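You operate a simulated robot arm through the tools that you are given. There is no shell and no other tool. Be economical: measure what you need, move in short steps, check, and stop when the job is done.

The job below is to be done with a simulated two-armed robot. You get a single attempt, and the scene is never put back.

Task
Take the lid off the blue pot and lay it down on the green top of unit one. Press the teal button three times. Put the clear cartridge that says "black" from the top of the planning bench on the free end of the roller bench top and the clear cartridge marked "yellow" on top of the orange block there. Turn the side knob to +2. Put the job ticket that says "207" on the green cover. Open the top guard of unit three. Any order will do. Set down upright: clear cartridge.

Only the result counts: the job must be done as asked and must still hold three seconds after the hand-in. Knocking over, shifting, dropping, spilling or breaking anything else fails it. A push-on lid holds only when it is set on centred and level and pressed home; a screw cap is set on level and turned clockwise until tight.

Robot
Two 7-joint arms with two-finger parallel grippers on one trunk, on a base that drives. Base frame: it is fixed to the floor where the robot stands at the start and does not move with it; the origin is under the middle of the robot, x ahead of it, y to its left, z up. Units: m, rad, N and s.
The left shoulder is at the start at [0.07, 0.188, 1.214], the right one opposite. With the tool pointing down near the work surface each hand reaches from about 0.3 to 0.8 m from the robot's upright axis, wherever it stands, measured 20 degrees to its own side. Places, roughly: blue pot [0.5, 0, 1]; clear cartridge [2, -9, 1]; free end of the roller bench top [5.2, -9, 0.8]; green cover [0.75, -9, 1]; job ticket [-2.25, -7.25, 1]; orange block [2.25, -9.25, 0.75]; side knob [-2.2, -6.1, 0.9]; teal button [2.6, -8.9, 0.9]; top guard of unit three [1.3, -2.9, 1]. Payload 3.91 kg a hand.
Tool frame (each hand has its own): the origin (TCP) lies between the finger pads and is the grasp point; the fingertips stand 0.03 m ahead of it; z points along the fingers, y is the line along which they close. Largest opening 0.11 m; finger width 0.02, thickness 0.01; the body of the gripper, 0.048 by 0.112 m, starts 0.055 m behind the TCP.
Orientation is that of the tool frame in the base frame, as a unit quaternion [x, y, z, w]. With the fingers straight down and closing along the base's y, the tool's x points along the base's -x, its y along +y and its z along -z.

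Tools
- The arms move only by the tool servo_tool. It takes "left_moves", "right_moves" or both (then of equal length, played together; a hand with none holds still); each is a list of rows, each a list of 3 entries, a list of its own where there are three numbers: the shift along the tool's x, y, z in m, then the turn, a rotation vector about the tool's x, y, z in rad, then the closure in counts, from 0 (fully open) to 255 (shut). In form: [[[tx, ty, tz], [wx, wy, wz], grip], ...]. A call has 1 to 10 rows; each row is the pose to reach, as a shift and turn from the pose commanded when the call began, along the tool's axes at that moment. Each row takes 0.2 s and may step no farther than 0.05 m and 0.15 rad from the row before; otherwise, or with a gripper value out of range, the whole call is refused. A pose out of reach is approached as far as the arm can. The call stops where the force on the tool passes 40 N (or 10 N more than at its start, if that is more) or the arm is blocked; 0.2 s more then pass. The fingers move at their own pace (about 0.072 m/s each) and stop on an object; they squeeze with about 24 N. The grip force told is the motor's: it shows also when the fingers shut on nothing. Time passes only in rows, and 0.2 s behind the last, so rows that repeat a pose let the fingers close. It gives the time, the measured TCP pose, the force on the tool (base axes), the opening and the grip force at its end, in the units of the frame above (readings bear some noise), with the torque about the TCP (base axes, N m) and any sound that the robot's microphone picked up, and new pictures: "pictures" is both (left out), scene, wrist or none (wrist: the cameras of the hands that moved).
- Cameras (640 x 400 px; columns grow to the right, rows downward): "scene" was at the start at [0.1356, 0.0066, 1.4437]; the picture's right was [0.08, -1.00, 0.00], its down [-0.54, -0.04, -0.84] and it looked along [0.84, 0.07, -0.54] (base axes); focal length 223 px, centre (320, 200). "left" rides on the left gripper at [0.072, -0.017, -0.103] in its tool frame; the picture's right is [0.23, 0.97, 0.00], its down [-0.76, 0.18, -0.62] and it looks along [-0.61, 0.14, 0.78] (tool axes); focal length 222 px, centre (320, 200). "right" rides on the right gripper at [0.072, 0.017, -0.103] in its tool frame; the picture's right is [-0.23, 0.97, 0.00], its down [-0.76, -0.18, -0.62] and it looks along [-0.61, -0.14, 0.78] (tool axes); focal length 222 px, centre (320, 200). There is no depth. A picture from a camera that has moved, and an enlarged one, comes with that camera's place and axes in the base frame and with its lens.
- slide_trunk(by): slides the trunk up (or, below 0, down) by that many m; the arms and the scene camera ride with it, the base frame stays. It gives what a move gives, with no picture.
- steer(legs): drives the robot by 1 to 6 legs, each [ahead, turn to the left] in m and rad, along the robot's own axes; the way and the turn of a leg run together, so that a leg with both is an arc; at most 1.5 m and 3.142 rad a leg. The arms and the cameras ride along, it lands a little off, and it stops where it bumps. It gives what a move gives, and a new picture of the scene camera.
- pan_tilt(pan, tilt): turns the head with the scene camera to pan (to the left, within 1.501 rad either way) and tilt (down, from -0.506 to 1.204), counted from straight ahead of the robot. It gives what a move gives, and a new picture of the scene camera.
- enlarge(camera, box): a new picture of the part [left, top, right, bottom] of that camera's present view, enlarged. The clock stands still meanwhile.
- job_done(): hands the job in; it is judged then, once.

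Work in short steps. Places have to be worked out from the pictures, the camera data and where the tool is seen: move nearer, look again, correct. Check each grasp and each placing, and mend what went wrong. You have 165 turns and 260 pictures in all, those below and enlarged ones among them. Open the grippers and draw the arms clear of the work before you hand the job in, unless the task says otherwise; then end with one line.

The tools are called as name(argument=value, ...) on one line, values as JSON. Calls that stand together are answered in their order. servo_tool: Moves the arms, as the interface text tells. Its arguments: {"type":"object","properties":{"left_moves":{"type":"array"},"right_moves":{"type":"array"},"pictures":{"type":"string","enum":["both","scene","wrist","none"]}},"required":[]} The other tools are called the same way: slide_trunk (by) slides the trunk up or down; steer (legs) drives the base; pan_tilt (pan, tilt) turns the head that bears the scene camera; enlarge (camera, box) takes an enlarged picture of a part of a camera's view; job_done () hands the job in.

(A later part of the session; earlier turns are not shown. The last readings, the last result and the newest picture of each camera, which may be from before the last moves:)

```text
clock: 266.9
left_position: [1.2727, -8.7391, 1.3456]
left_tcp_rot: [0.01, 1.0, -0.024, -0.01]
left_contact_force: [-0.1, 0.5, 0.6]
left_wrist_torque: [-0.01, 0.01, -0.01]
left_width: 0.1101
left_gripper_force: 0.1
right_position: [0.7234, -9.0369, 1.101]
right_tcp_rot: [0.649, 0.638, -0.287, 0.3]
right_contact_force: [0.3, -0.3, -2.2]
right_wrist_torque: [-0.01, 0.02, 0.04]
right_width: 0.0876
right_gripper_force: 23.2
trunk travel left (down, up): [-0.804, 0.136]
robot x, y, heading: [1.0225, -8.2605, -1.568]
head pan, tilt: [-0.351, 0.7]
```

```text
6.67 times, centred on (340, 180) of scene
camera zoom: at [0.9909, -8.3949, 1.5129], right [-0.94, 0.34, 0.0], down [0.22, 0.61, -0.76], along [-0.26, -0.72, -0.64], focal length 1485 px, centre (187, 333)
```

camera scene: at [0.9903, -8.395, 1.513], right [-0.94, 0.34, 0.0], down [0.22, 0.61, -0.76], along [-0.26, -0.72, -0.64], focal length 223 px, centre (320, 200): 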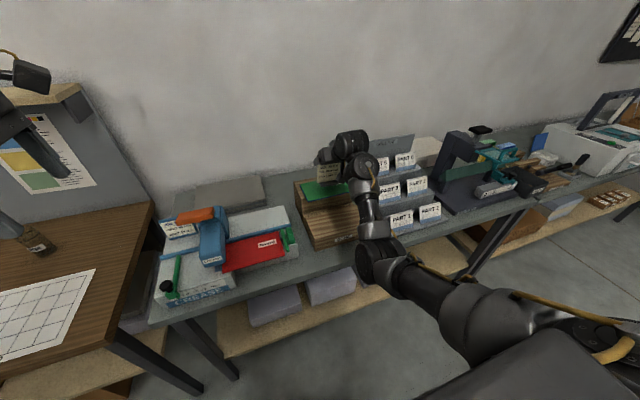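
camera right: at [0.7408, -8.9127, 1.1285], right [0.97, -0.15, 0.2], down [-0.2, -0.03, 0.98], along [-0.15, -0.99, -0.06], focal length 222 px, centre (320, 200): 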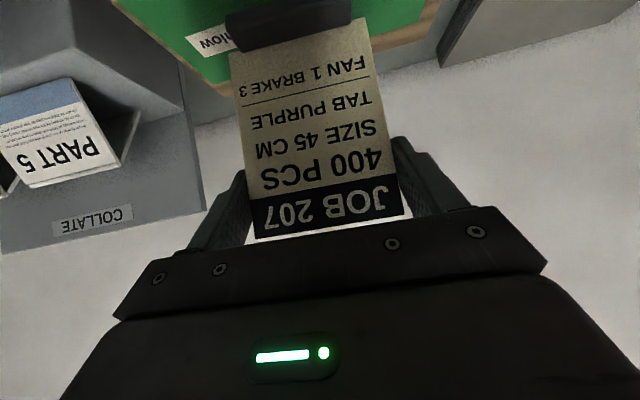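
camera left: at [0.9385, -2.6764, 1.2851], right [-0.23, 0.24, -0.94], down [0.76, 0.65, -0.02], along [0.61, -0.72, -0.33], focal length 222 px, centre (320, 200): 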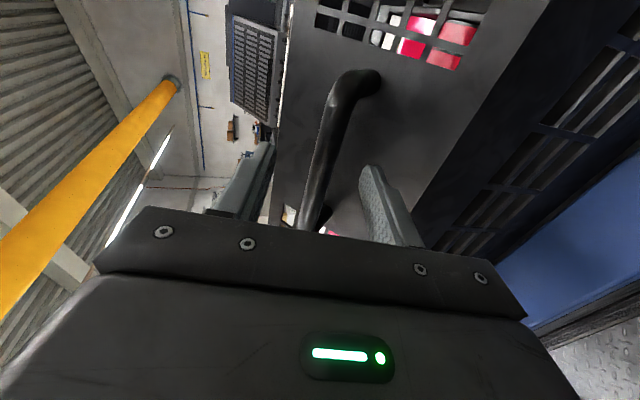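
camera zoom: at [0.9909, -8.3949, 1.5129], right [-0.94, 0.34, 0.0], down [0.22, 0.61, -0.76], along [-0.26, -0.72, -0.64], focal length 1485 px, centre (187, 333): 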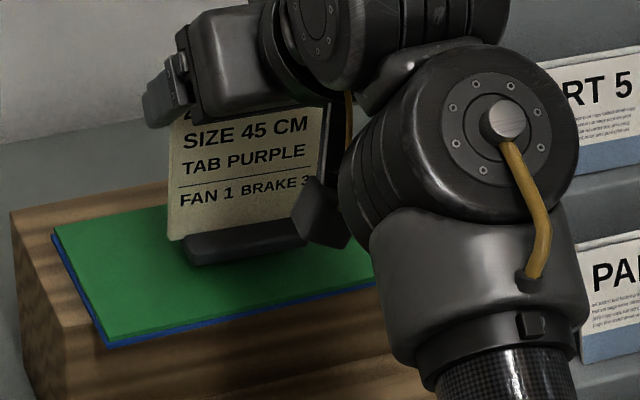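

servo_tool(right_moves=[[[0.003, 0, 0.0027], [0, 0, 0], 255], [[0.0053, 0, 0.0046], [0, 0, 0], 255]], pictures="none")

servo_tool(right_moves=[[[0.0015, 0, 0.0013], [0, 0, 0], 255], [[0.003, 0, 0.0026], [0, 0, 0], 255]], pictures="none")

```text
clock: 267.5
left_position: [1.2716, -8.74, 1.3444]
left_tcp_rot: [0.009, 1.0, -0.025, -0.009]
left_contact_force: [0.3, -0.7, 0.2]
left_wrist_torque: [0.01, 0.04, 0.0]
left_width: 0.11
left_gripper_force: 0.1
right_position: [0.7228, -9.0366, 1.0944]
right_tcp_rot: [0.649, 0.638, -0.286, 0.3]
right_contact_force: [-0.5, -0.6, -0.3]
right_wrist_torque: [-0.04, 0.04, 0.01]
right_width: 0.0877
right_gripper_force: 23.8
trunk travel left (down, up): [-0.804, 0.136]
robot x, y, heading: [1.0249, -8.2633, -1.57]
head pan, tilt: [-0.351, 0.7]
```

```text
clock: 268.1
left_position: [1.2728, -8.7382, 1.3467]
left_tcp_rot: [0.009, 1.0, -0.026, -0.01]
left_contact_force: [-0.4, -0.2, 0.4]
left_wrist_torque: [0.0, -0.05, -0.03]
left_width: 0.1098
left_gripper_force: 0.0
right_position: [0.7228, -9.0363, 1.0935]
right_tcp_rot: [0.648, 0.638, -0.288, 0.302]
right_contact_force: [-0.6, -1.9, 11.0]
right_wrist_torque: [0.05, 0.41, 0.07]
right_width: 0.0874
right_gripper_force: 23.6
trunk travel left (down, up): [-0.804, 0.136]
robot x, y, heading: [1.0243, -8.2654, -1.569]
head pan, tilt: [-0.351, 0.7]
```

Contact felt. I open the fingers and look before withdrawing.

servo_tool(right_moves=[[[-0.001, 0, -0.001], [0, 0, 0], 200], [[-0.001, 0, -0.001], [0, 0, 0], 0], [[-0.001, 0, -0.001], [0, 0, 0], 0]], pictures="wrist")

enlarge(camera="scene", box=[300, 150, 380, 210])

```text
clock: 268.9
left_position: [1.2738, -8.7382, 1.3454]
left_tcp_rot: [0.01, 1.0, -0.024, -0.011]
left_contact_force: [0.2, -0.8, 0.2]
left_wrist_torque: [0.0, 0.01, 0.03]
left_width: 0.1099
left_gripper_force: 0.1
right_position: [0.7225, -9.0359, 1.0903]
right_tcp_rot: [0.649, 0.637, -0.287, 0.3]
right_contact_force: [-0.4, 0.9, -0.1]
right_wrist_torque: [0.02, 0.02, -0.02]
right_width: 0.1099
right_gripper_force: 0.1
trunk travel left (down, up): [-0.804, 0.136]
robot x, y, heading: [1.0208, -8.26, -1.568]
head pan, tilt: [-0.351, 0.7]
camera right: at [0.7399, -8.9122, 1.1056], right [0.97, -0.15, 0.19], down [-0.2, -0.03, 0.98], along [-0.15, -0.99, -0.06], focal length 222 px, centre (320, 200)
```

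right: 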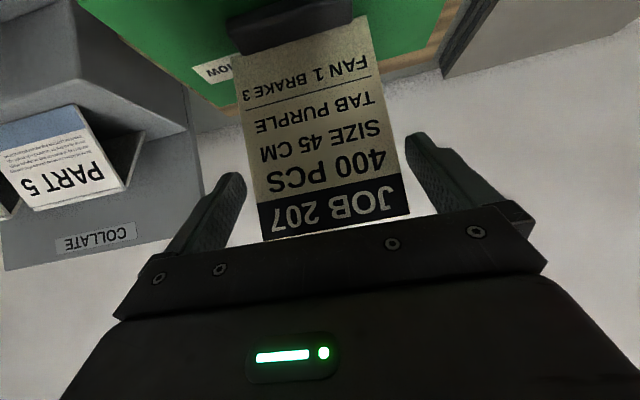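

```text
6.67 times, centred on (340, 180) of scene
camera zoom: at [0.9914, -8.3941, 1.513], right [-0.94, 0.34, 0.0], down [0.22, 0.61, -0.77], along [-0.26, -0.72, -0.64], focal length 1485 px, centre (187, 333)
```

zoom: 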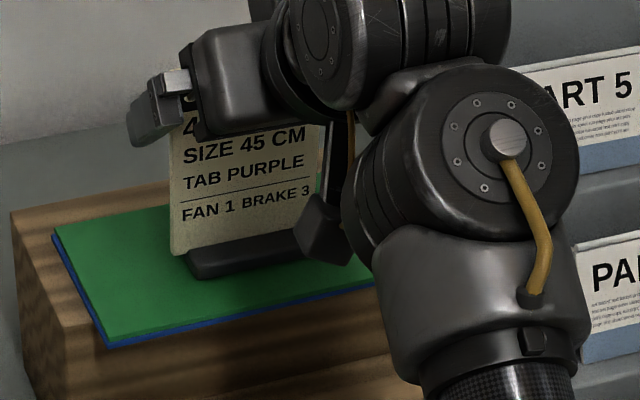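

The ticket stands by itself. I withdraw along the tool axis and up, then back off.

servo_tool(right_moves=[[[0, 0, -0.03], [0, 0, 0], 0], [[0, 0, -0.06], [0, 0, 0], 0], [[-0.015, 0, -0.09], [0, 0, 0], 0], [[-0.045, 0, -0.11], [0, 0, 0], 0], [[-0.08, 0, -0.13], [0, 0, 0], 0]], pictures="none")

enlarge(camera="scene", box=[270, 120, 400, 220])

```text
clock: 270.1
left_position: [1.2719, -8.7395, 1.346]
left_tcp_rot: [0.01, 1.0, -0.024, -0.012]
left_contact_force: [-0.2, 0.6, -0.2]
left_wrist_torque: [0.0, 0.01, 0.02]
left_width: 0.11
left_gripper_force: 0.0
right_position: [0.7195, -8.9894, 1.2374]
right_tcp_rot: [0.648, 0.638, -0.286, 0.301]
right_contact_force: [0.0, 0.0, 1.2]
right_wrist_torque: [0.03, 0.03, -0.02]
right_width: 0.1102
right_gripper_force: 0.1
trunk travel left (down, up): [-0.804, 0.136]
robot x, y, heading: [1.0272, -8.2584, -1.565]
head pan, tilt: [-0.351, 0.7]
```

```text
4.00 times, centred on (335, 170) of scene
camera zoom: at [0.9914, -8.3945, 1.5129], right [-0.94, 0.34, 0.0], down [0.22, 0.61, -0.77], along [-0.26, -0.72, -0.64], focal length 891 px, centre (260, 320)
```

zoom: 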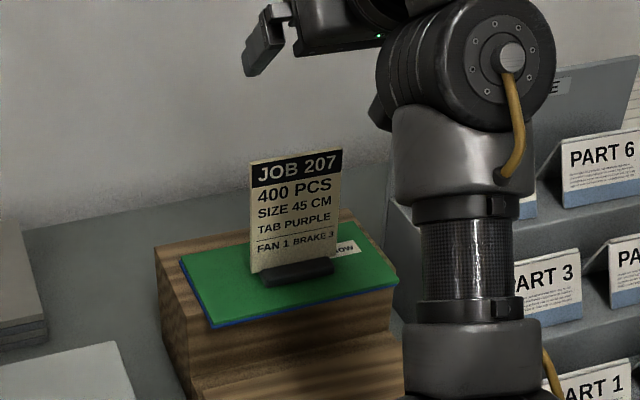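

Ticket 207 stands on the green cover. I raise the trunk, back off slightly and turn to +x to go to the planning bench.

slide_trunk(by=0.12)

steer(legs=[[-0.12, 0], [0, 0.75]])

pan_tilt(pan=-0.1, tilt=0.5)

```text
clock: 271.6
left_position: [1.2724, -8.7394, 1.4665]
left_tcp_rot: [0.009, 1.0, -0.025, -0.01]
left_contact_force: [-0.1, 0.1, 0.0]
left_wrist_torque: [0.0, 0.03, 0.01]
left_width: 0.1101
left_gripper_force: 0.1
right_position: [0.7182, -8.991, 1.3586]
right_tcp_rot: [0.648, 0.638, -0.286, 0.301]
right_contact_force: [-0.4, -0.9, 0.1]
right_wrist_torque: [-0.03, 0.01, -0.02]
right_width: 0.1098
right_gripper_force: 0.0
trunk travel left (down, up): [-0.924, 0.016]
robot x, y, heading: [1.023, -8.2626, -1.567]
head pan, tilt: [-0.351, 0.7]
```

```text
clock: 274.8
left_position: [1.529, -8.3216, 1.4646]
left_tcp_rot: [-0.359, 0.933, -0.026, 0.0]
left_contact_force: [-0.8, 0.2, 0.0]
left_wrist_torque: [-0.01, 0.02, 0.0]
left_width: 0.11
left_gripper_force: 0.1
right_position: [1.2986, -8.8835, 1.3581]
right_tcp_rot: [0.368, 0.832, -0.155, 0.384]
right_contact_force: [-0.8, 0.0, -0.3]
right_wrist_torque: [-0.02, 0.04, 0.04]
right_width: 0.1102
right_gripper_force: 0.1
trunk travel left (down, up): [-0.924, 0.016]
robot x, y, heading: [1.0228, -8.1468, -0.816]
head pan, tilt: [-0.351, 0.7]
camera scene: at [1.0863, -8.2608, 1.6328], right [-0.92, -0.4, 0.0], down [-0.25, 0.59, -0.76], along [0.3, -0.7, -0.64], focal length 223 px, centre (320, 200)
```

scene: 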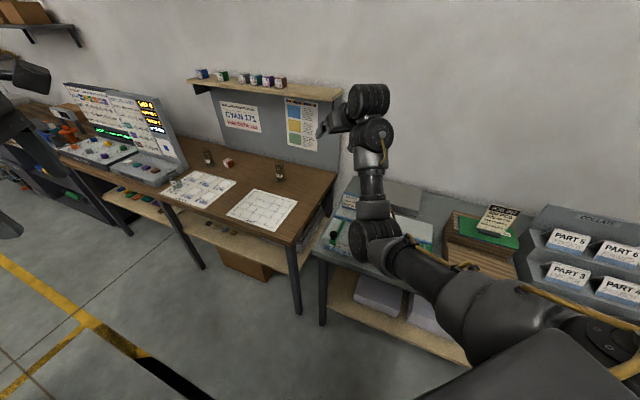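

```text
clock: 275.6
left_position: [1.5297, -8.3186, 1.4661]
left_tcp_rot: [-0.359, 0.933, -0.026, 0.0]
left_contact_force: [-0.1, 0.0, 0.5]
left_wrist_torque: [-0.02, 0.03, -0.01]
left_width: 0.11
left_gripper_force: 0.0
right_position: [1.2981, -8.8817, 1.359]
right_tcp_rot: [0.367, 0.832, -0.156, 0.385]
right_contact_force: [0.4, 0.4, -0.6]
right_wrist_torque: [0.0, -0.02, 0.01]
right_width: 0.11
right_gripper_force: 0.1
trunk travel left (down, up): [-0.924, 0.016]
robot x, y, heading: [1.0219, -8.1456, -0.816]
head pan, tilt: [-0.099, 0.499]
camera scene: at [1.1096, -8.2524, 1.6506], right [-0.79, -0.61, 0.0], down [-0.29, 0.38, -0.88], along [0.54, -0.69, -0.48], focal length 223 px, centre (320, 200)
```

scene: 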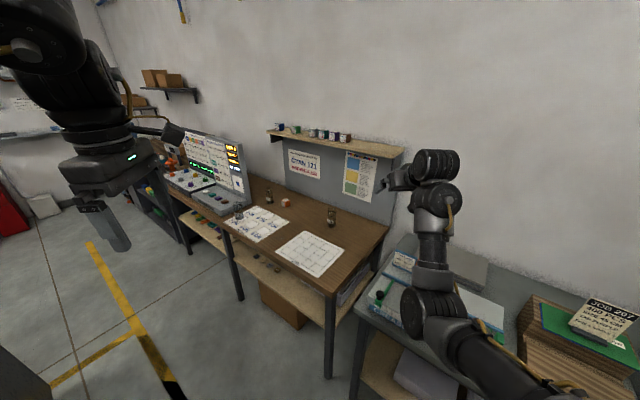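

enlarge(camera="scene", box=[160, 120, 400, 280])

```text
2.50 times, centred on (280, 200) of scene
camera zoom: at [1.1096, -8.2524, 1.6506], right [-0.79, -0.61, 0.0], down [-0.29, 0.38, -0.88], along [0.54, -0.69, -0.48], focal length 557 px, centre (420, 200)
```

zoom: 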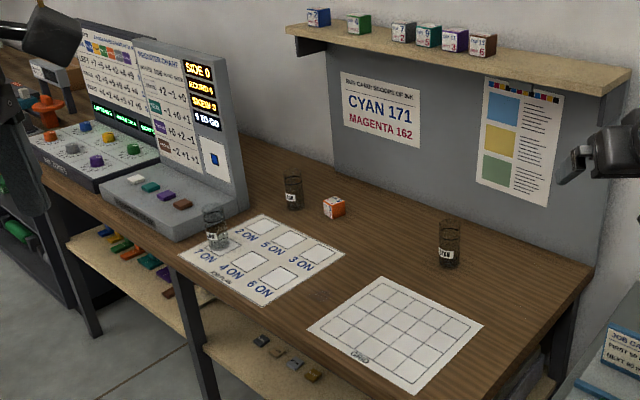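

Three clear cartridges, an orange cube on the bench, and a small console with a teal key. I read the labels.

enlarge(camera="scene", box=[215, 180, 295, 230])

enlarge(camera="scene", box=[310, 195, 350, 235])

```text
8.00 times, centred on (255, 205) of scene
camera zoom: at [1.1096, -8.2524, 1.6506], right [-0.79, -0.61, 0.0], down [-0.29, 0.38, -0.88], along [0.54, -0.69, -0.48], focal length 1782 px, centre (840, 160)
```

zoom: 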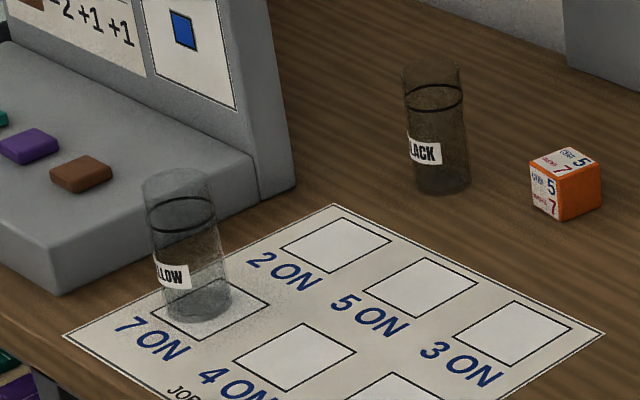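

```text
10.00 times, centred on (330, 215) of scene
camera zoom: at [1.1096, -8.2524, 1.6506], right [-0.79, -0.61, 0.0], down [-0.29, 0.38, -0.88], along [0.54, -0.69, -0.48], focal length 2227 px, centre (220, 50)
```

zoom: 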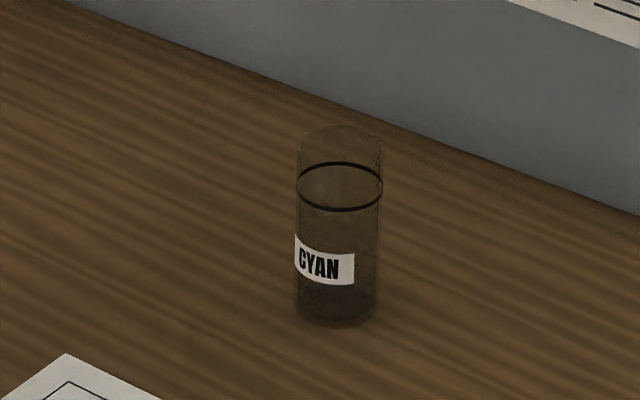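

Yellow is on the sheet (≈2.38, −8.94), black behind (≈2.37, −9.23), cyan is a decoy; the orange cube ≈(2.24, −9.26). I drive to x≈2.5 and face the bench.

steer(legs=[[0, 0.82], [1.47, 0], [0, -1.57]])

pan_tilt(pan=0.0, tilt=0.7)

```text
clock: 289.1
left_position: [2.7605, -8.6144, 1.4655]
left_tcp_rot: [0.026, 0.999, -0.024, -0.011]
left_contact_force: [-0.4, 0.1, 0.1]
left_wrist_torque: [0.0, -0.01, -0.02]
left_width: 0.1097
left_gripper_force: 0.0
right_position: [2.1993, -8.8468, 1.3572]
right_tcp_rot: [0.658, 0.628, -0.291, 0.296]
right_contact_force: [0.2, 0.0, 0.2]
right_wrist_torque: [0.02, -0.02, 0.04]
right_width: 0.11
right_gripper_force: 0.0
trunk travel left (down, up): [-0.924, 0.016]
robot x, y, heading: [2.5276, -8.1289, -1.603]
head pan, tilt: [-0.099, 0.499]
camera scene: at [2.5106, -8.2721, 1.6506], right [-0.99, 0.13, 0.0], down [0.06, 0.47, -0.88], along [-0.11, -0.87, -0.48], focal length 223 px, centre (320, 200)
```

scene: 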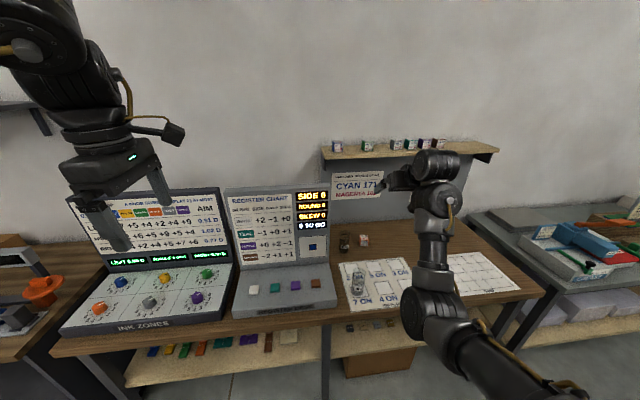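

```text
clock: 289.8
left_position: [2.76, -8.6144, 1.4671]
left_tcp_rot: [0.026, 0.999, -0.024, -0.01]
left_contact_force: [0.1, -0.3, 0.7]
left_wrist_torque: [0.01, -0.01, -0.01]
left_width: 0.1101
left_gripper_force: 0.0
right_position: [2.1987, -8.8475, 1.358]
right_tcp_rot: [0.659, 0.627, -0.292, 0.295]
right_contact_force: [-0.4, 0.4, 0.4]
right_wrist_torque: [-0.05, -0.01, 0.03]
right_width: 0.11
right_gripper_force: 0.1
trunk travel left (down, up): [-0.924, 0.016]
robot x, y, heading: [2.5239, -8.1318, -1.6]
head pan, tilt: [0.0, 0.7]
camera scene: at [2.5191, -8.2669, 1.633], right [-1.0, 0.03, 0.0], down [0.02, 0.64, -0.77], along [-0.02, -0.76, -0.64], focal length 223 px, centre (320, 200)
```

scene: 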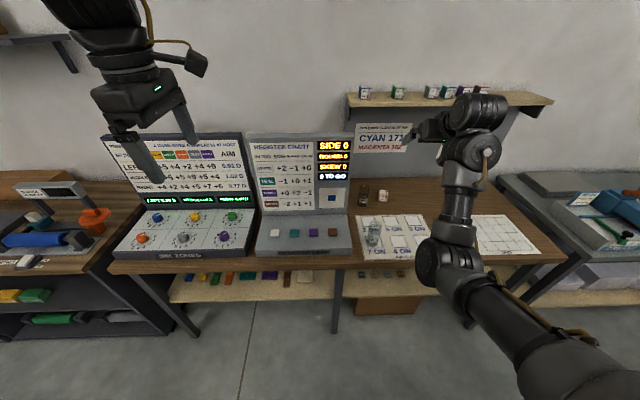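

Teal key at ≈(2.605, −8.900, 0.918). I lower the trunk, drive 0.2 m closer, with the left fingers closing for pressing.

slide_trunk(by=-0.28)

steer(legs=[[0.18, 0.03]])

enlarge(camera="scene", box=[220, 130, 420, 270])

```text
clock: 292.6
left_position: [2.7595, -8.6151, 1.1865]
left_tcp_rot: [0.026, 0.999, -0.024, -0.01]
left_contact_force: [-0.1, -0.2, 0.2]
left_wrist_torque: [0.0, -0.01, -0.01]
left_width: 0.1102
left_gripper_force: 0.1
right_position: [2.1982, -8.8469, 1.0779]
right_tcp_rot: [0.659, 0.627, -0.292, 0.295]
right_contact_force: [-0.1, 1.1, 0.1]
right_wrist_torque: [0.0, -0.02, -0.02]
right_width: 0.1104
right_gripper_force: 0.1
trunk travel left (down, up): [-0.644, 0.296]
robot x, y, heading: [2.5268, -8.1306, -1.6]
head pan, tilt: [0.0, 0.7]
```

```text
clock: 294.1
left_position: [2.7714, -8.7865, 1.1854]
left_tcp_rot: [0.012, 1.0, -0.024, -0.009]
left_contact_force: [0.2, -0.4, 0.2]
left_wrist_torque: [0.03, -0.04, 0.01]
left_width: 0.11
left_gripper_force: 0.1
right_position: [2.216, -9.0356, 1.0792]
right_tcp_rot: [0.65, 0.637, -0.287, 0.3]
right_contact_force: [-0.1, -0.9, -0.6]
right_wrist_torque: [-0.01, 0.0, 0.01]
right_width: 0.1099
right_gripper_force: 0.1
trunk travel left (down, up): [-0.644, 0.296]
robot x, y, heading: [2.5247, -8.3111, -1.569]
head pan, tilt: [0.0, 0.7]
camera scene: at [2.5203, -8.4457, 1.353], right [-1.0, 0.0, 0.0], down [0.0, 0.64, -0.76], along [0.0, -0.76, -0.64], focal length 223 px, centre (320, 200)
```

scene: 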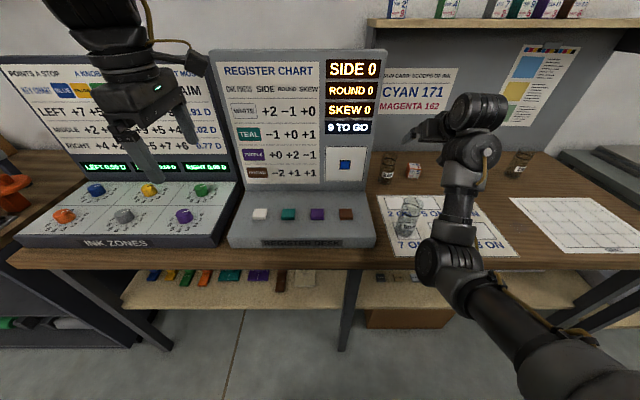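

```text
2.86 times, centred on (320, 200) of scene
camera zoom: at [2.5203, -8.4457, 1.353], right [-1.0, 0.0, 0.0], down [0.0, 0.64, -0.76], along [0.0, -0.76, -0.64], focal length 636 px, centre (320, 200)
```

zoom: 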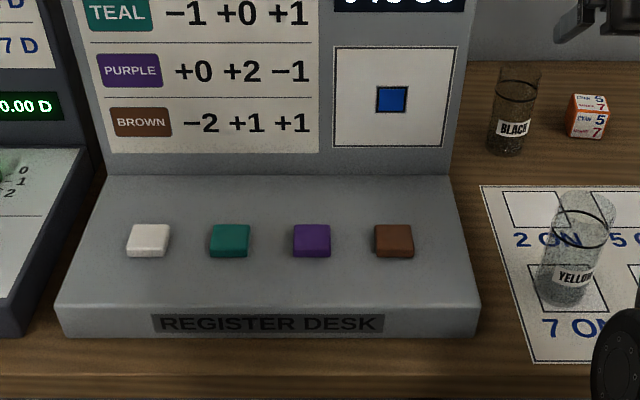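

I bring the closed left fingers above the teal key.

servo_tool(left_moves=[[[0.035, -0.025, 0], [0, 0, 0], 255], [[0.07, -0.05, 0], [0, 0, 0], 255], [[0.105, -0.075, 0], [0, 0, 0], 255], [[0.138, -0.1, 0], [0, 0, 0], 255], [[0.161, -0.1175, 0.03], [0, 0, 0], 255], [[0.161, -0.1175, 0.075], [0, 0, 0], 255], [[0.161, -0.1175, 0.12], [0, 0, 0], 255], [[0.161, -0.1175, 0.165], [0, 0, 0], 255], [[0.161, -0.1175, 0.2], [0, 0, 0], 255]], pictures="none")

enlarge(camera="scene", box=[220, 130, 380, 270])

enlarge(camera="left", box=[200, 50, 440, 250])

```text
clock: 296.1
left_position: [2.6035, -8.9115, 0.994]
left_tcp_rot: [0.012, 1.0, -0.024, -0.011]
left_contact_force: [0.6, 0.6, -0.1]
left_wrist_torque: [-0.01, 0.02, 0.01]
left_width: 0.0
left_gripper_force: 24.5
right_position: [2.2162, -9.0357, 1.0783]
right_tcp_rot: [0.65, 0.638, -0.286, 0.299]
right_contact_force: [-0.2, 0.2, 0.0]
right_wrist_torque: [0.01, -0.02, -0.01]
right_width: 0.1101
right_gripper_force: 0.0
trunk travel left (down, up): [-0.644, 0.296]
robot x, y, heading: [2.5204, -8.3097, -1.571]
head pan, tilt: [0.0, 0.7]
```

```text
2.86 times, centred on (300, 200) of scene
camera zoom: at [2.5204, -8.4466, 1.3529], right [-1.0, 0.0, 0.0], down [0.0, 0.64, -0.76], along [0.0, -0.76, -0.64], focal length 636 px, centre (377, 200)
```

zoom: 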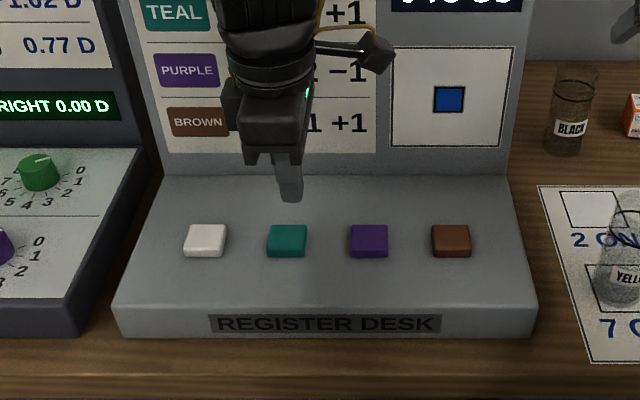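

```text
2.00 times, centred on (320, 150) of left
camera zoom: at [2.5324, -8.9233, 1.099], right [-0.21, 0.98, -0.04], down [0.78, 0.19, 0.6], along [0.59, 0.09, -0.8], focal length 444 px, centre (320, 300)
```

zoom: 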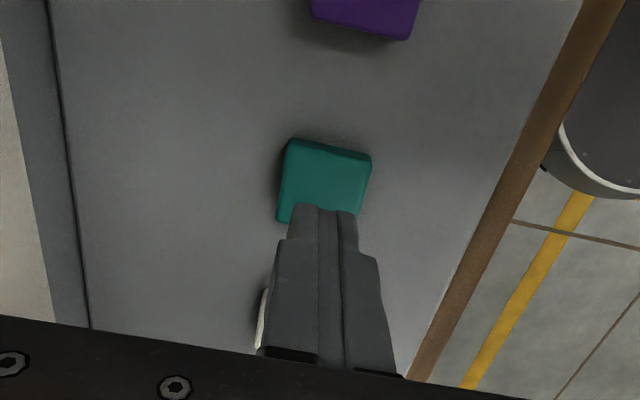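

The fingertip is in line with the teal key, about 5 cm above. Descend and do a first press.

servo_tool(left_moves=[[[-0.004, 0, 0.03], [0, 0, 0], 255], [[-0.004, 0, 0.045], [0, 0, 0], 255], [[-0.004, 0, 0.052], [0, 0, 0], 255], [[-0.004, 0, 0.056], [0, 0, 0], 255], [[-0.004, 0, 0.06], [0, 0, 0], 255]], pictures="none")

enlarge(camera="scene", box=[200, 50, 400, 270])

```text
clock: 297.3
left_position: [2.6054, -8.9125, 0.9371]
left_tcp_rot: [0.012, 0.999, -0.027, -0.011]
left_contact_force: [-0.5, 1.2, 13.2]
left_wrist_torque: [0.05, -0.08, 0.03]
left_width: 0.0
left_gripper_force: 24.0
right_position: [2.2157, -9.0344, 1.0789]
right_tcp_rot: [0.649, 0.637, -0.286, 0.301]
right_contact_force: [0.6, 0.4, -0.1]
right_wrist_torque: [-0.02, 0.0, 0.03]
right_width: 0.1101
right_gripper_force: 0.1
trunk travel left (down, up): [-0.644, 0.296]
robot x, y, heading: [2.5253, -8.3122, -1.572]
head pan, tilt: [0.0, 0.7]
heard: click
```

```text
1.82 times, centred on (300, 160) of scene
camera zoom: at [2.5198, -8.4439, 1.3534], right [-1.0, 0.0, 0.0], down [0.0, 0.64, -0.77], along [0.0, -0.77, -0.64], focal length 405 px, centre (356, 273)
```

zoom: 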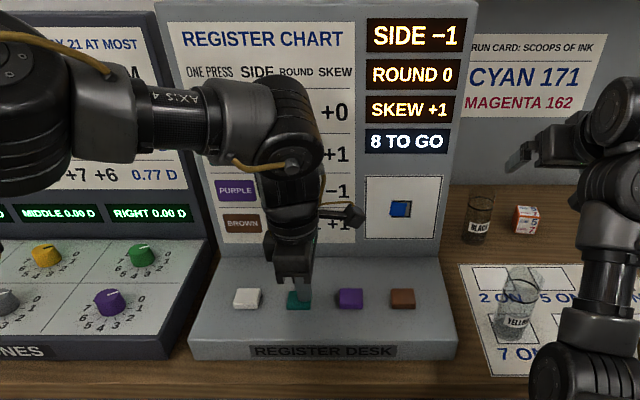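

Click: counter 9→8. Two more presses, with full release in between.

servo_tool(left_moves=[[[0, 0, -0.02], [0, 0, 0], 255], [[0, 0, -0.02], [0, 0, 0], 255], [[0, 0, -0.004], [0, 0, 0], 255], [[0, 0, 0.001], [0, 0, 0], 255], [[0, 0, -0.02], [0, 0, 0], 255], [[0, 0, -0.02], [0, 0, 0], 255]], pictures="none")

enlarge(camera="scene", box=[330, 50, 430, 130])

```text
clock: 298.7
left_position: [2.6053, -8.9125, 0.9531]
left_tcp_rot: [0.012, 1.0, -0.024, -0.01]
left_contact_force: [0.1, 0.1, 0.2]
left_wrist_torque: [0.03, -0.02, 0.03]
left_width: 0.0002
left_gripper_force: 23.7
right_position: [2.216, -9.0351, 1.0782]
right_tcp_rot: [0.65, 0.636, -0.287, 0.299]
right_contact_force: [0.4, -0.1, 0.1]
right_wrist_torque: [-0.03, -0.01, -0.05]
right_width: 0.1101
right_gripper_force: 0.1
trunk travel left (down, up): [-0.644, 0.296]
robot x, y, heading: [2.5268, -8.3091, -1.566]
head pan, tilt: [0.0, 0.7]
heard: click
```

```text
5.00 times, centred on (380, 90) of scene
camera zoom: at [2.5203, -8.4455, 1.3529], right [-1.0, 0.0, 0.0], down [0.0, 0.64, -0.76], along [0.0, -0.76, -0.64], focal length 1114 px, centre (20, 750)
```

zoom: 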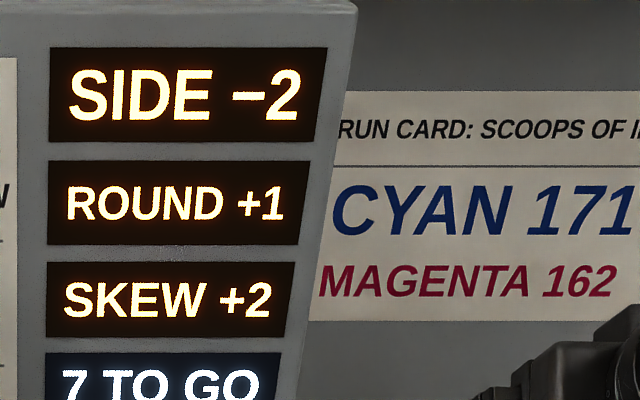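

Second press registered (7 to go). Third press, then lift away.

servo_tool(left_moves=[[[0, 0, 0.016], [0, 0, 0], 255], [[0, 0, 0.021], [0, 0, 0], 255], [[0, 0, 0.0], [0, 0, 0], 255], [[0, 0, -0.04], [0, 0, 0], 255], [[0, 0, -0.08], [0, 0, 0], 255], [[0, 0, -0.12], [0, 0, 0], 255], [[0, 0, -0.16], [0, 0, 0], 255], [[0, 0.04, -0.19], [0, 0, 0], 255], [[-0.03, 0.08, -0.19], [0, 0, 0], 255], [[-0.06, 0.12, -0.19], [0, 0, 0], 255]], pictures="none")

enlarge(camera="scene", box=[320, 50, 480, 270])

```text
clock: 300.9
left_position: [2.6734, -8.7826, 1.1396]
left_tcp_rot: [0.01, 1.0, -0.026, -0.011]
left_contact_force: [0.0, 0.5, -0.5]
left_wrist_torque: [0.01, -0.01, 0.0]
left_width: 0.0001
left_gripper_force: 24.1
right_position: [2.217, -9.0337, 1.0804]
right_tcp_rot: [0.649, 0.637, -0.288, 0.3]
right_contact_force: [0.4, 0.3, -1.0]
right_wrist_torque: [-0.03, 0.0, 0.02]
right_width: 0.11
right_gripper_force: 0.0
trunk travel left (down, up): [-0.644, 0.296]
robot x, y, heading: [2.5252, -8.3096, -1.572]
head pan, tilt: [0.0, 0.7]
heard: click
```

```text
1.82 times, centred on (400, 160) of scene
camera zoom: at [2.5219, -8.4442, 1.3531], right [-1.0, 0.0, 0.0], down [0.0, 0.64, -0.77], along [0.0, -0.77, -0.64], focal length 405 px, centre (174, 273)
```

zoom: 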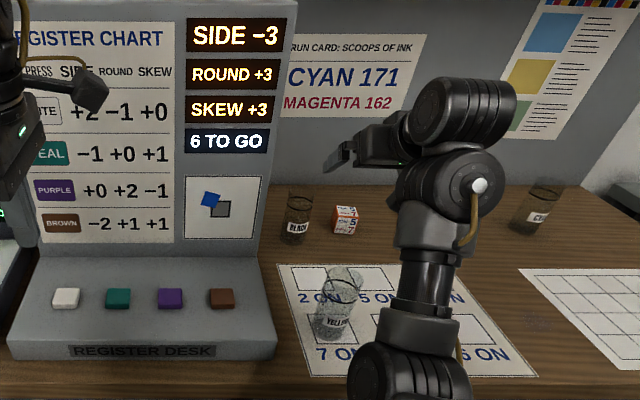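

Three presses registered (6 to go). Re-triangulated: yellow base (2.266, −8.882, 0.853), black (2.27, −9.147), cube top (2.155, −9.193, 0.896). I back off 0.2 m so the pitched right hand can approach yellow.

steer(legs=[[-0.2, 0]])

pan_tilt(pan=-0.3, tilt=0.7)

enlarge(camera="scene", box=[220, 120, 400, 260])

```text
clock: 302.5
left_position: [2.6716, -8.5819, 1.1409]
left_tcp_rot: [0.012, 1.0, -0.025, -0.009]
left_contact_force: [-0.2, -0.1, -0.4]
left_wrist_torque: [-0.02, -0.01, 0.01]
left_width: 0.0
left_gripper_force: 23.6
right_position: [2.2163, -8.8327, 1.0786]
right_tcp_rot: [0.65, 0.636, -0.287, 0.299]
right_contact_force: [-0.1, -0.4, -0.3]
right_wrist_torque: [-0.01, -0.03, -0.02]
right_width: 0.1098
right_gripper_force: 0.0
trunk travel left (down, up): [-0.644, 0.296]
robot x, y, heading: [2.522, -8.108, -1.572]
head pan, tilt: [0.0, 0.7]
camera scene: at [2.5204, -8.2434, 1.3529], right [-1.0, 0.0, 0.0], down [0.0, 0.64, -0.77], along [0.0, -0.77, -0.64], focal length 223 px, centre (320, 200)
```

scene: 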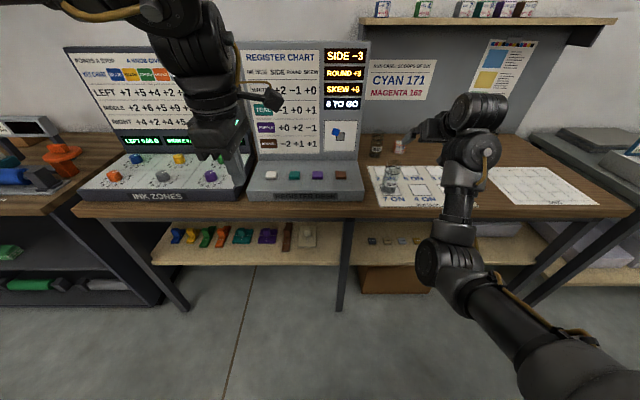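

```text
clock: 303.3
left_position: [2.6719, -8.5821, 1.1392]
left_tcp_rot: [0.012, 1.0, -0.025, -0.01]
left_contact_force: [0.8, 0.8, -0.1]
left_wrist_torque: [0.02, 0.05, -0.02]
left_width: 0.0
left_gripper_force: 24.1
right_position: [2.2142, -8.8333, 1.0796]
right_tcp_rot: [0.65, 0.637, -0.286, 0.3]
right_contact_force: [-0.2, 1.1, -0.9]
right_wrist_torque: [0.03, -0.01, 0.01]
right_width: 0.1102
right_gripper_force: 0.1
trunk travel left (down, up): [-0.644, 0.296]
robot x, y, heading: [2.5223, -8.1094, -1.574]
head pan, tilt: [-0.3, 0.7]
camera scene: at [2.4953, -8.2402, 1.3529], right [-0.96, 0.3, 0.0], down [0.19, 0.62, -0.76], along [-0.23, -0.73, -0.64], focal length 223 px, centre (320, 200)
```

scene: 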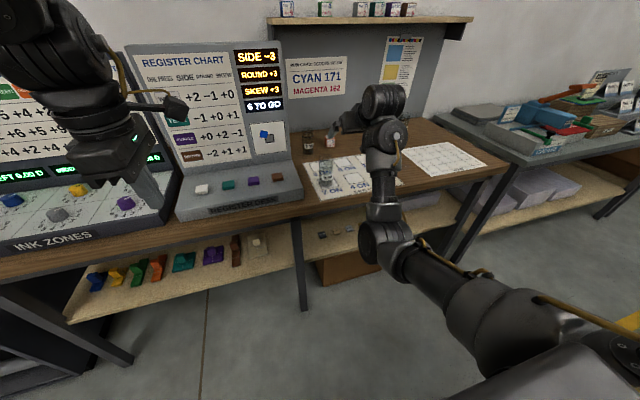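

```text
2.86 times, centred on (310, 190) of scene
camera zoom: at [2.4953, -8.2402, 1.3529], right [-0.96, 0.3, 0.0], down [0.19, 0.62, -0.76], along [-0.23, -0.73, -0.64], focal length 636 px, centre (349, 229)
```

zoom: 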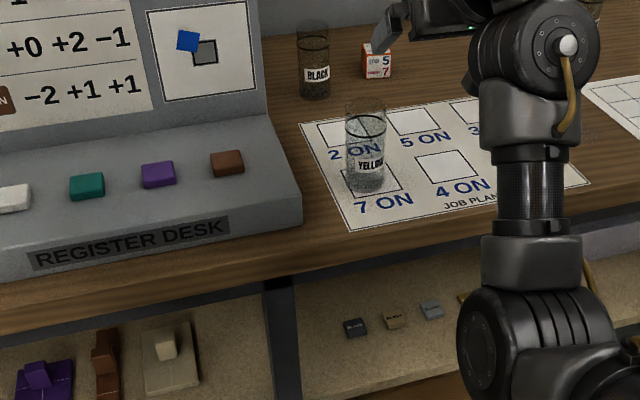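

Yellow confirmed at (2.265, −8.887), top z 0.973, Ø≈0.053. I move to the pre-grasp behind it.

servo_tool(right_moves=[[[0.026, 0.017, -0.003], [0, 0, 0], 0], [[0.052, 0.034, -0.006], [0, 0, 0], 0], [[0.079, 0.05, -0.0083], [0, 0, 0], 0], [[0.079, 0.05, -0.0083], [0, 0, 0], 0]], pictures="wrist")

```text
clock: 304.3
left_position: [2.6731, -8.5818, 1.1382]
left_tcp_rot: [0.011, 1.0, -0.023, -0.01]
left_contact_force: [0.8, 0.1, -0.1]
left_wrist_torque: [0.0, 0.02, 0.0]
left_width: 0.0
left_gripper_force: 24.1
right_position: [2.2687, -8.7758, 1.0259]
right_tcp_rot: [0.65, 0.637, -0.286, 0.299]
right_contact_force: [0.2, 0.0, -0.1]
right_wrist_torque: [-0.01, 0.0, 0.0]
right_width: 0.1103
right_gripper_force: 0.0
trunk travel left (down, up): [-0.644, 0.296]
robot x, y, heading: [2.5262, -8.1101, -1.57]
head pan, tilt: [-0.3, 0.7]
camera right: at [2.2866, -8.6515, 1.0396], right [0.97, -0.16, 0.2], down [-0.2, -0.03, 0.98], along [-0.15, -0.99, -0.06], focal length 222 px, centre (320, 200)
```

right: 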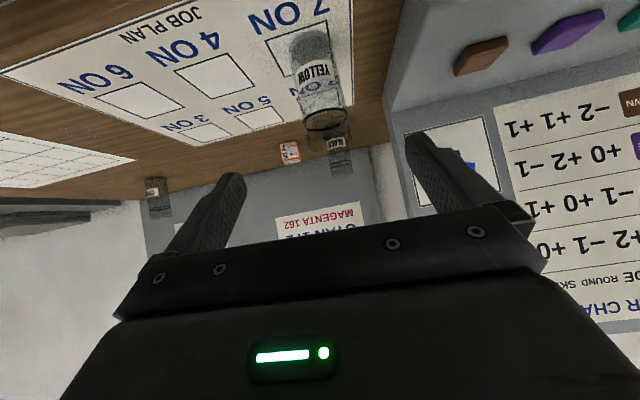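

Yellow's centre refines to x≈2.275. I advance along the tool axis with an 80 mm opening and then close.

servo_tool(right_moves=[[[-0.003, 0.0047, 0.0], [0, 0, 0], 70], [[-0.003, 0.0047, 0.036], [0, 0, 0], 70], [[-0.003, 0.0047, 0.072], [0, 0, 0], 70], [[-0.003, 0.0047, 0.108], [0, 0, 0], 70], [[-0.003, 0.0047, 0.1424], [0, 0, 0], 70], [[-0.003, 0.0047, 0.1424], [0, 0, 0], 70]], pictures="wrist")

```text
clock: 305.7
left_position: [2.6712, -8.5808, 1.1401]
left_tcp_rot: [0.012, 1.0, -0.026, -0.01]
left_contact_force: [-0.7, -0.5, 0.7]
left_wrist_torque: [0.02, -0.02, 0.0]
left_width: 0.0
left_gripper_force: 23.2
right_position: [2.2726, -8.8846, 0.934]
right_tcp_rot: [0.65, 0.637, -0.287, 0.3]
right_contact_force: [0.5, 0.9, 0.1]
right_wrist_torque: [0.04, -0.04, -0.01]
right_width: 0.0798
right_gripper_force: 0.1
trunk travel left (down, up): [-0.644, 0.296]
robot x, y, heading: [2.5237, -8.1076, -1.576]
head pan, tilt: [-0.3, 0.7]
camera right: at [2.292, -8.7601, 0.9474], right [0.97, -0.16, 0.19], down [-0.2, -0.03, 0.98], along [-0.15, -0.99, -0.06], focal length 222 px, centre (320, 200)
```

right: 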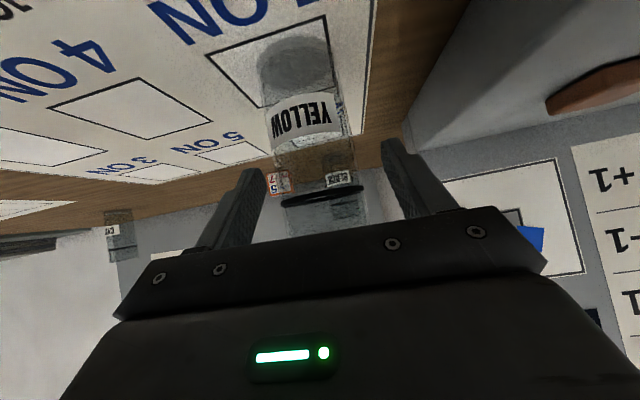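

The cartridge is centred between the fingers. Close and lift slightly.

servo_tool(right_moves=[[[0, 0, 0], [0, 0, 0], 255], [[0, 0, 0], [0, 0, 0], 255], [[0, 0, 0], [0, 0, 0], 255], [[-0.0038, 0, -0.0033], [0, 0, 0], 255], [[-0.015, 0, -0.013], [0, 0, 0], 255], [[-0.0377, 0, -0.033], [0, 0, 0], 255]], pictures="wrist")

enlarge(camera="scene", box=[270, 110, 380, 210])

```text
clock: 307.1
left_position: [2.6732, -8.5826, 1.1387]
left_tcp_rot: [0.012, 1.0, -0.026, -0.01]
left_contact_force: [0.5, 0.6, -0.1]
left_wrist_torque: [0.01, 0.0, 0.0]
left_width: 0.0
left_gripper_force: 23.6
right_position: [2.2724, -8.8844, 0.9842]
right_tcp_rot: [0.65, 0.637, -0.287, 0.299]
right_contact_force: [-0.6, 1.1, -1.5]
right_wrist_torque: [0.0, 0.03, -0.02]
right_width: 0.051
right_gripper_force: 24.6
trunk travel left (down, up): [-0.644, 0.296]
robot x, y, heading: [2.5251, -8.1096, -1.572]
head pan, tilt: [-0.3, 0.7]
camera right: at [2.2914, -8.7594, 0.9981], right [0.97, -0.16, 0.19], down [-0.2, -0.03, 0.98], along [-0.15, -0.99, -0.06], focal length 222 px, centre (320, 200)
```

right: 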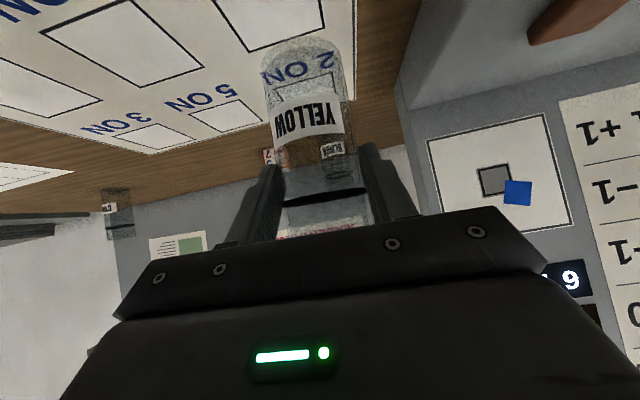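

```text
4.00 times, centred on (325, 160) of scene
camera zoom: at [2.4955, -8.2397, 1.3529], right [-0.95, 0.3, 0.0], down [0.19, 0.62, -0.76], along [-0.23, -0.73, -0.64], focal length 891 px, centre (300, 360)
```

zoom: 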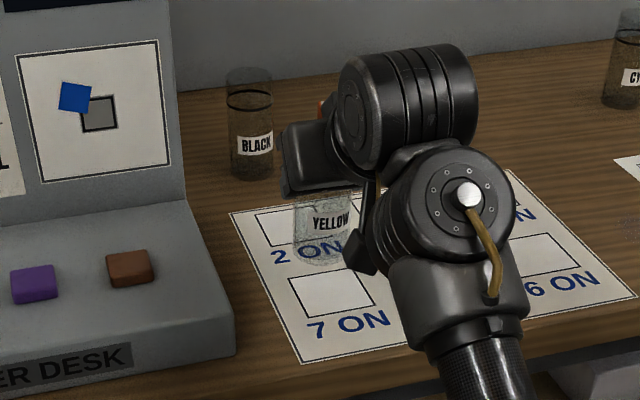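

Held (51 mm). I lift 5 cm more, then turn slightly right and drive forward to bring it near the cube.

servo_tool(right_moves=[[[-0.019, 0, -0.0165], [0, 0, 0], 255], [[-0.0377, 0, -0.033], [0, 0, 0], 255]], pictures="none")

steer(legs=[[0, -0.15], [0.21, 0]])

enlarge(camera="scene", box=[240, 90, 420, 230])

enlarge(camera="right", box=[160, 40, 480, 240])

```text
clock: 307.7
left_position: [2.6728, -8.5819, 1.1392]
left_tcp_rot: [0.012, 1.0, -0.025, -0.01]
left_contact_force: [0.8, 0.6, 0.0]
left_wrist_torque: [0.0, -0.03, 0.01]
left_width: 0.0001
left_gripper_force: 23.5
right_position: [2.2711, -8.8847, 1.0343]
right_tcp_rot: [0.65, 0.637, -0.287, 0.299]
right_contact_force: [-0.3, -0.2, -2.2]
right_wrist_torque: [0.02, -0.03, 0.0]
right_width: 0.0511
right_gripper_force: 24.3
trunk travel left (down, up): [-0.644, 0.296]
robot x, y, heading: [2.5254, -8.1087, -1.571]
head pan, tilt: [-0.3, 0.7]
```

```text
clock: 310.0
left_position: [2.5683, -8.8067, 1.1394]
left_tcp_rot: [0.087, 0.996, -0.024, -0.012]
left_contact_force: [0.0, 0.6, -0.1]
left_wrist_torque: [0.01, -0.02, -0.01]
left_width: 0.0
left_gripper_force: 24.2
right_position: [2.1256, -9.0469, 1.0344]
right_tcp_rot: [0.696, 0.586, -0.308, 0.277]
right_contact_force: [0.5, 0.2, -1.3]
right_wrist_torque: [0.01, -0.02, -0.01]
right_width: 0.0509
right_gripper_force: 24.4
trunk travel left (down, up): [-0.644, 0.296]
robot x, y, heading: [2.4917, -8.3199, -1.719]
head pan, tilt: [-0.3, 0.7]
camera scene: at [2.4441, -8.4431, 1.3529], right [-0.9, 0.44, 0.0], down [0.28, 0.58, -0.76], along [-0.33, -0.69, -0.64], focal length 223 px, centre (320, 200)
```

scene: 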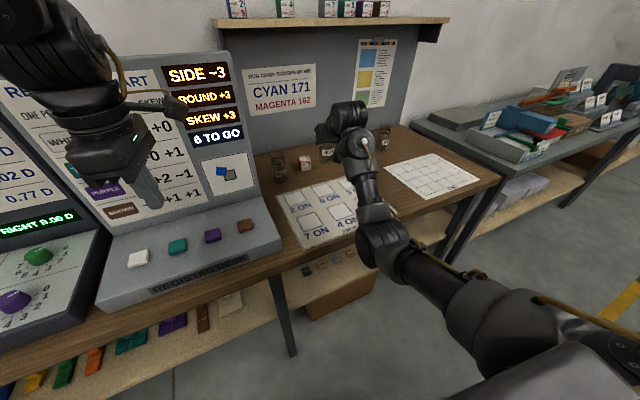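

```text
2.86 times, centred on (330, 160) of scene
camera zoom: at [2.4441, -8.4431, 1.3529], right [-0.9, 0.44, 0.0], down [0.28, 0.58, -0.76], along [-0.33, -0.69, -0.64], focal length 636 px, centre (291, 314)
```

zoom: 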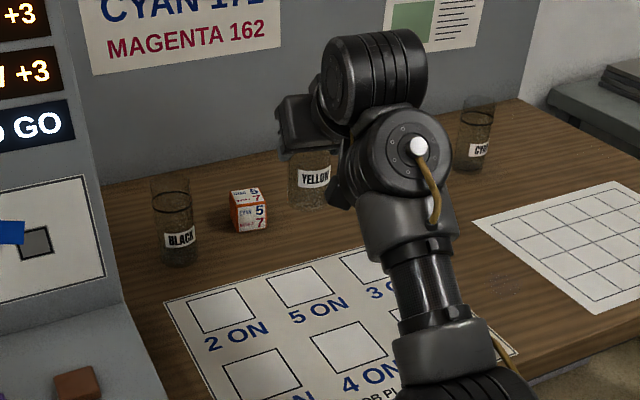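

```text
2.00 times, centred on (320, 140) of right
camera zoom: at [2.1631, -8.9262, 1.0479], right [0.93, -0.3, 0.2], down [-0.2, 0.0, 0.98], along [-0.3, -0.95, -0.06], focal length 444 px, centre (320, 320)
```

zoom: 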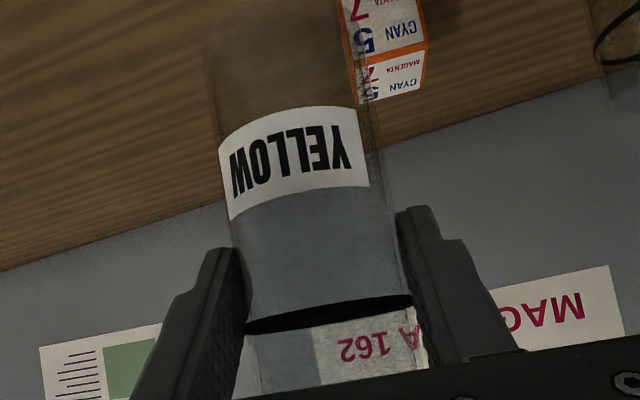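

Cube top at (2.153, −9.192, 0.897), agreeing from both views. I carry the cartridge above it and lower to ~2.5 cm above.

servo_tool(right_moves=[[[-0.022, 0.0124, 0.0258], [0, 0, 0], 255], [[-0.0441, 0.0248, 0.0515], [0, 0, 0], 255], [[-0.0662, 0.0372, 0.0773], [0, 0, 0], 255], [[-0.0882, 0.0496, 0.1031], [0, 0, 0], 255], [[-0.0656, 0.0489, 0.1228], [0, 0, 0], 255], [[-0.0656, 0.0489, 0.1228], [0, 0, 0], 255]], pictures="none")

enlarge(camera="scene", box=[260, 110, 360, 190])

enlarge(camera="right", box=[160, 0, 480, 200])

```text
clock: 311.4
left_position: [2.5686, -8.8059, 1.1389]
left_tcp_rot: [0.087, 0.996, -0.025, -0.012]
left_contact_force: [-0.6, -0.2, 0.8]
left_wrist_torque: [-0.05, 0.03, 0.01]
left_width: 0.0001
left_gripper_force: 24.5
right_position: [2.1559, -9.1745, 1.0043]
right_tcp_rot: [0.696, 0.586, -0.309, 0.278]
right_contact_force: [1.3, -0.2, -1.7]
right_wrist_torque: [0.01, -0.02, -0.03]
right_width: 0.0511
right_gripper_force: 24.3
right hand out of reach, approached as far as the arm can: row 4, 5, 6
trunk travel left (down, up): [-0.644, 0.296]
robot x, y, heading: [2.4905, -8.3151, -1.723]
head pan, tilt: [-0.3, 0.7]
```

```text
5.00 times, centred on (310, 150) of scene
camera zoom: at [2.4452, -8.4419, 1.3531], right [-0.9, 0.44, 0.0], down [0.28, 0.58, -0.77], along [-0.33, -0.69, -0.64], focal length 1114 px, centre (370, 450)
```

zoom: 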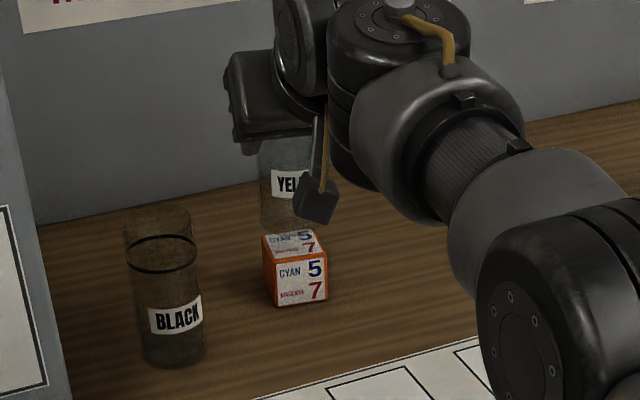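

```text
2.00 times, centred on (320, 100) of right
camera zoom: at [2.1925, -9.0554, 1.0184], right [0.93, -0.3, 0.19], down [-0.2, 0.0, 0.98], along [-0.3, -0.95, -0.06], focal length 444 px, centre (320, 400)
```

zoom: 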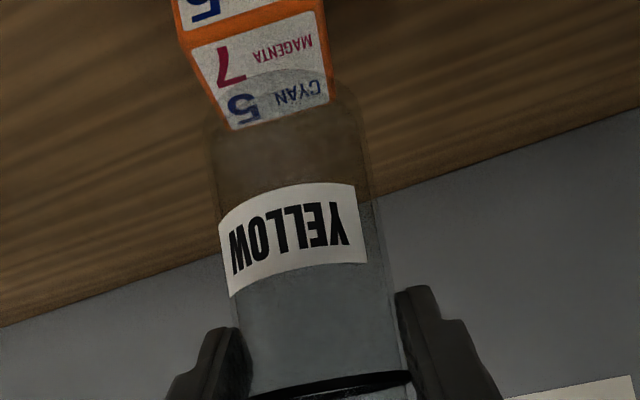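

The arm ran out 1.5 cm short in y; I nudge the base forward 2 cm.

steer(legs=[[0.02, 0]])

enlarge(camera="right", box=[160, 0, 480, 200])

```text
clock: 312.2
left_position: [2.5661, -8.8227, 1.1411]
left_tcp_rot: [0.087, 0.996, -0.027, -0.011]
left_contact_force: [0.5, 1.8, -1.0]
left_wrist_torque: [-0.02, -0.01, 0.03]
left_width: 0.0002
left_gripper_force: 24.1
right_position: [2.1521, -9.1932, 1.0075]
right_tcp_rot: [0.696, 0.585, -0.31, 0.278]
right_contact_force: [-0.2, 0.8, -1.6]
right_wrist_torque: [0.05, 0.02, -0.03]
right_width: 0.0509
right_gripper_force: 23.3
trunk travel left (down, up): [-0.644, 0.296]
robot x, y, heading: [2.4893, -8.3357, -1.724]
head pan, tilt: [-0.3, 0.7]
camera scene: at [2.442, -8.4574, 1.3535], right [-0.9, 0.44, 0.0], down [0.28, 0.58, -0.77], along [-0.33, -0.69, -0.64], focal length 223 px, centre (320, 200)
```

scene: 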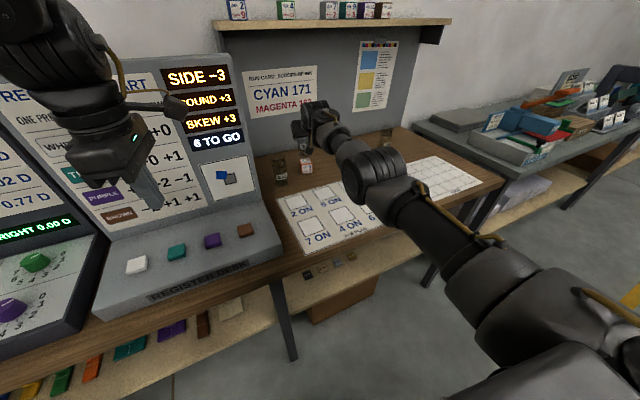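

```text
2.00 times, centred on (320, 100) of right
camera zoom: at [2.1894, -9.0719, 1.0209], right [0.93, -0.3, 0.2], down [-0.2, 0.01, 0.98], along [-0.3, -0.95, -0.05], focal length 444 px, centre (320, 400)
```

zoom: 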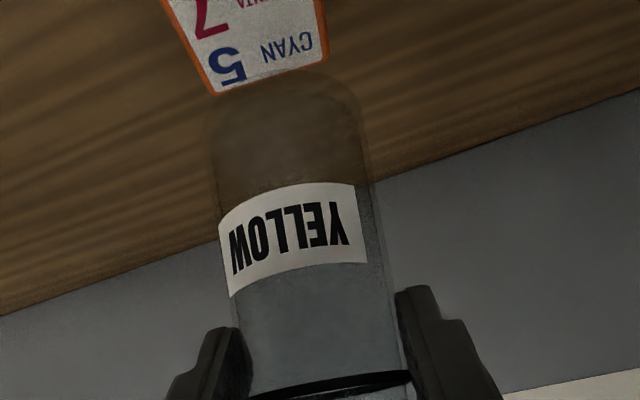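

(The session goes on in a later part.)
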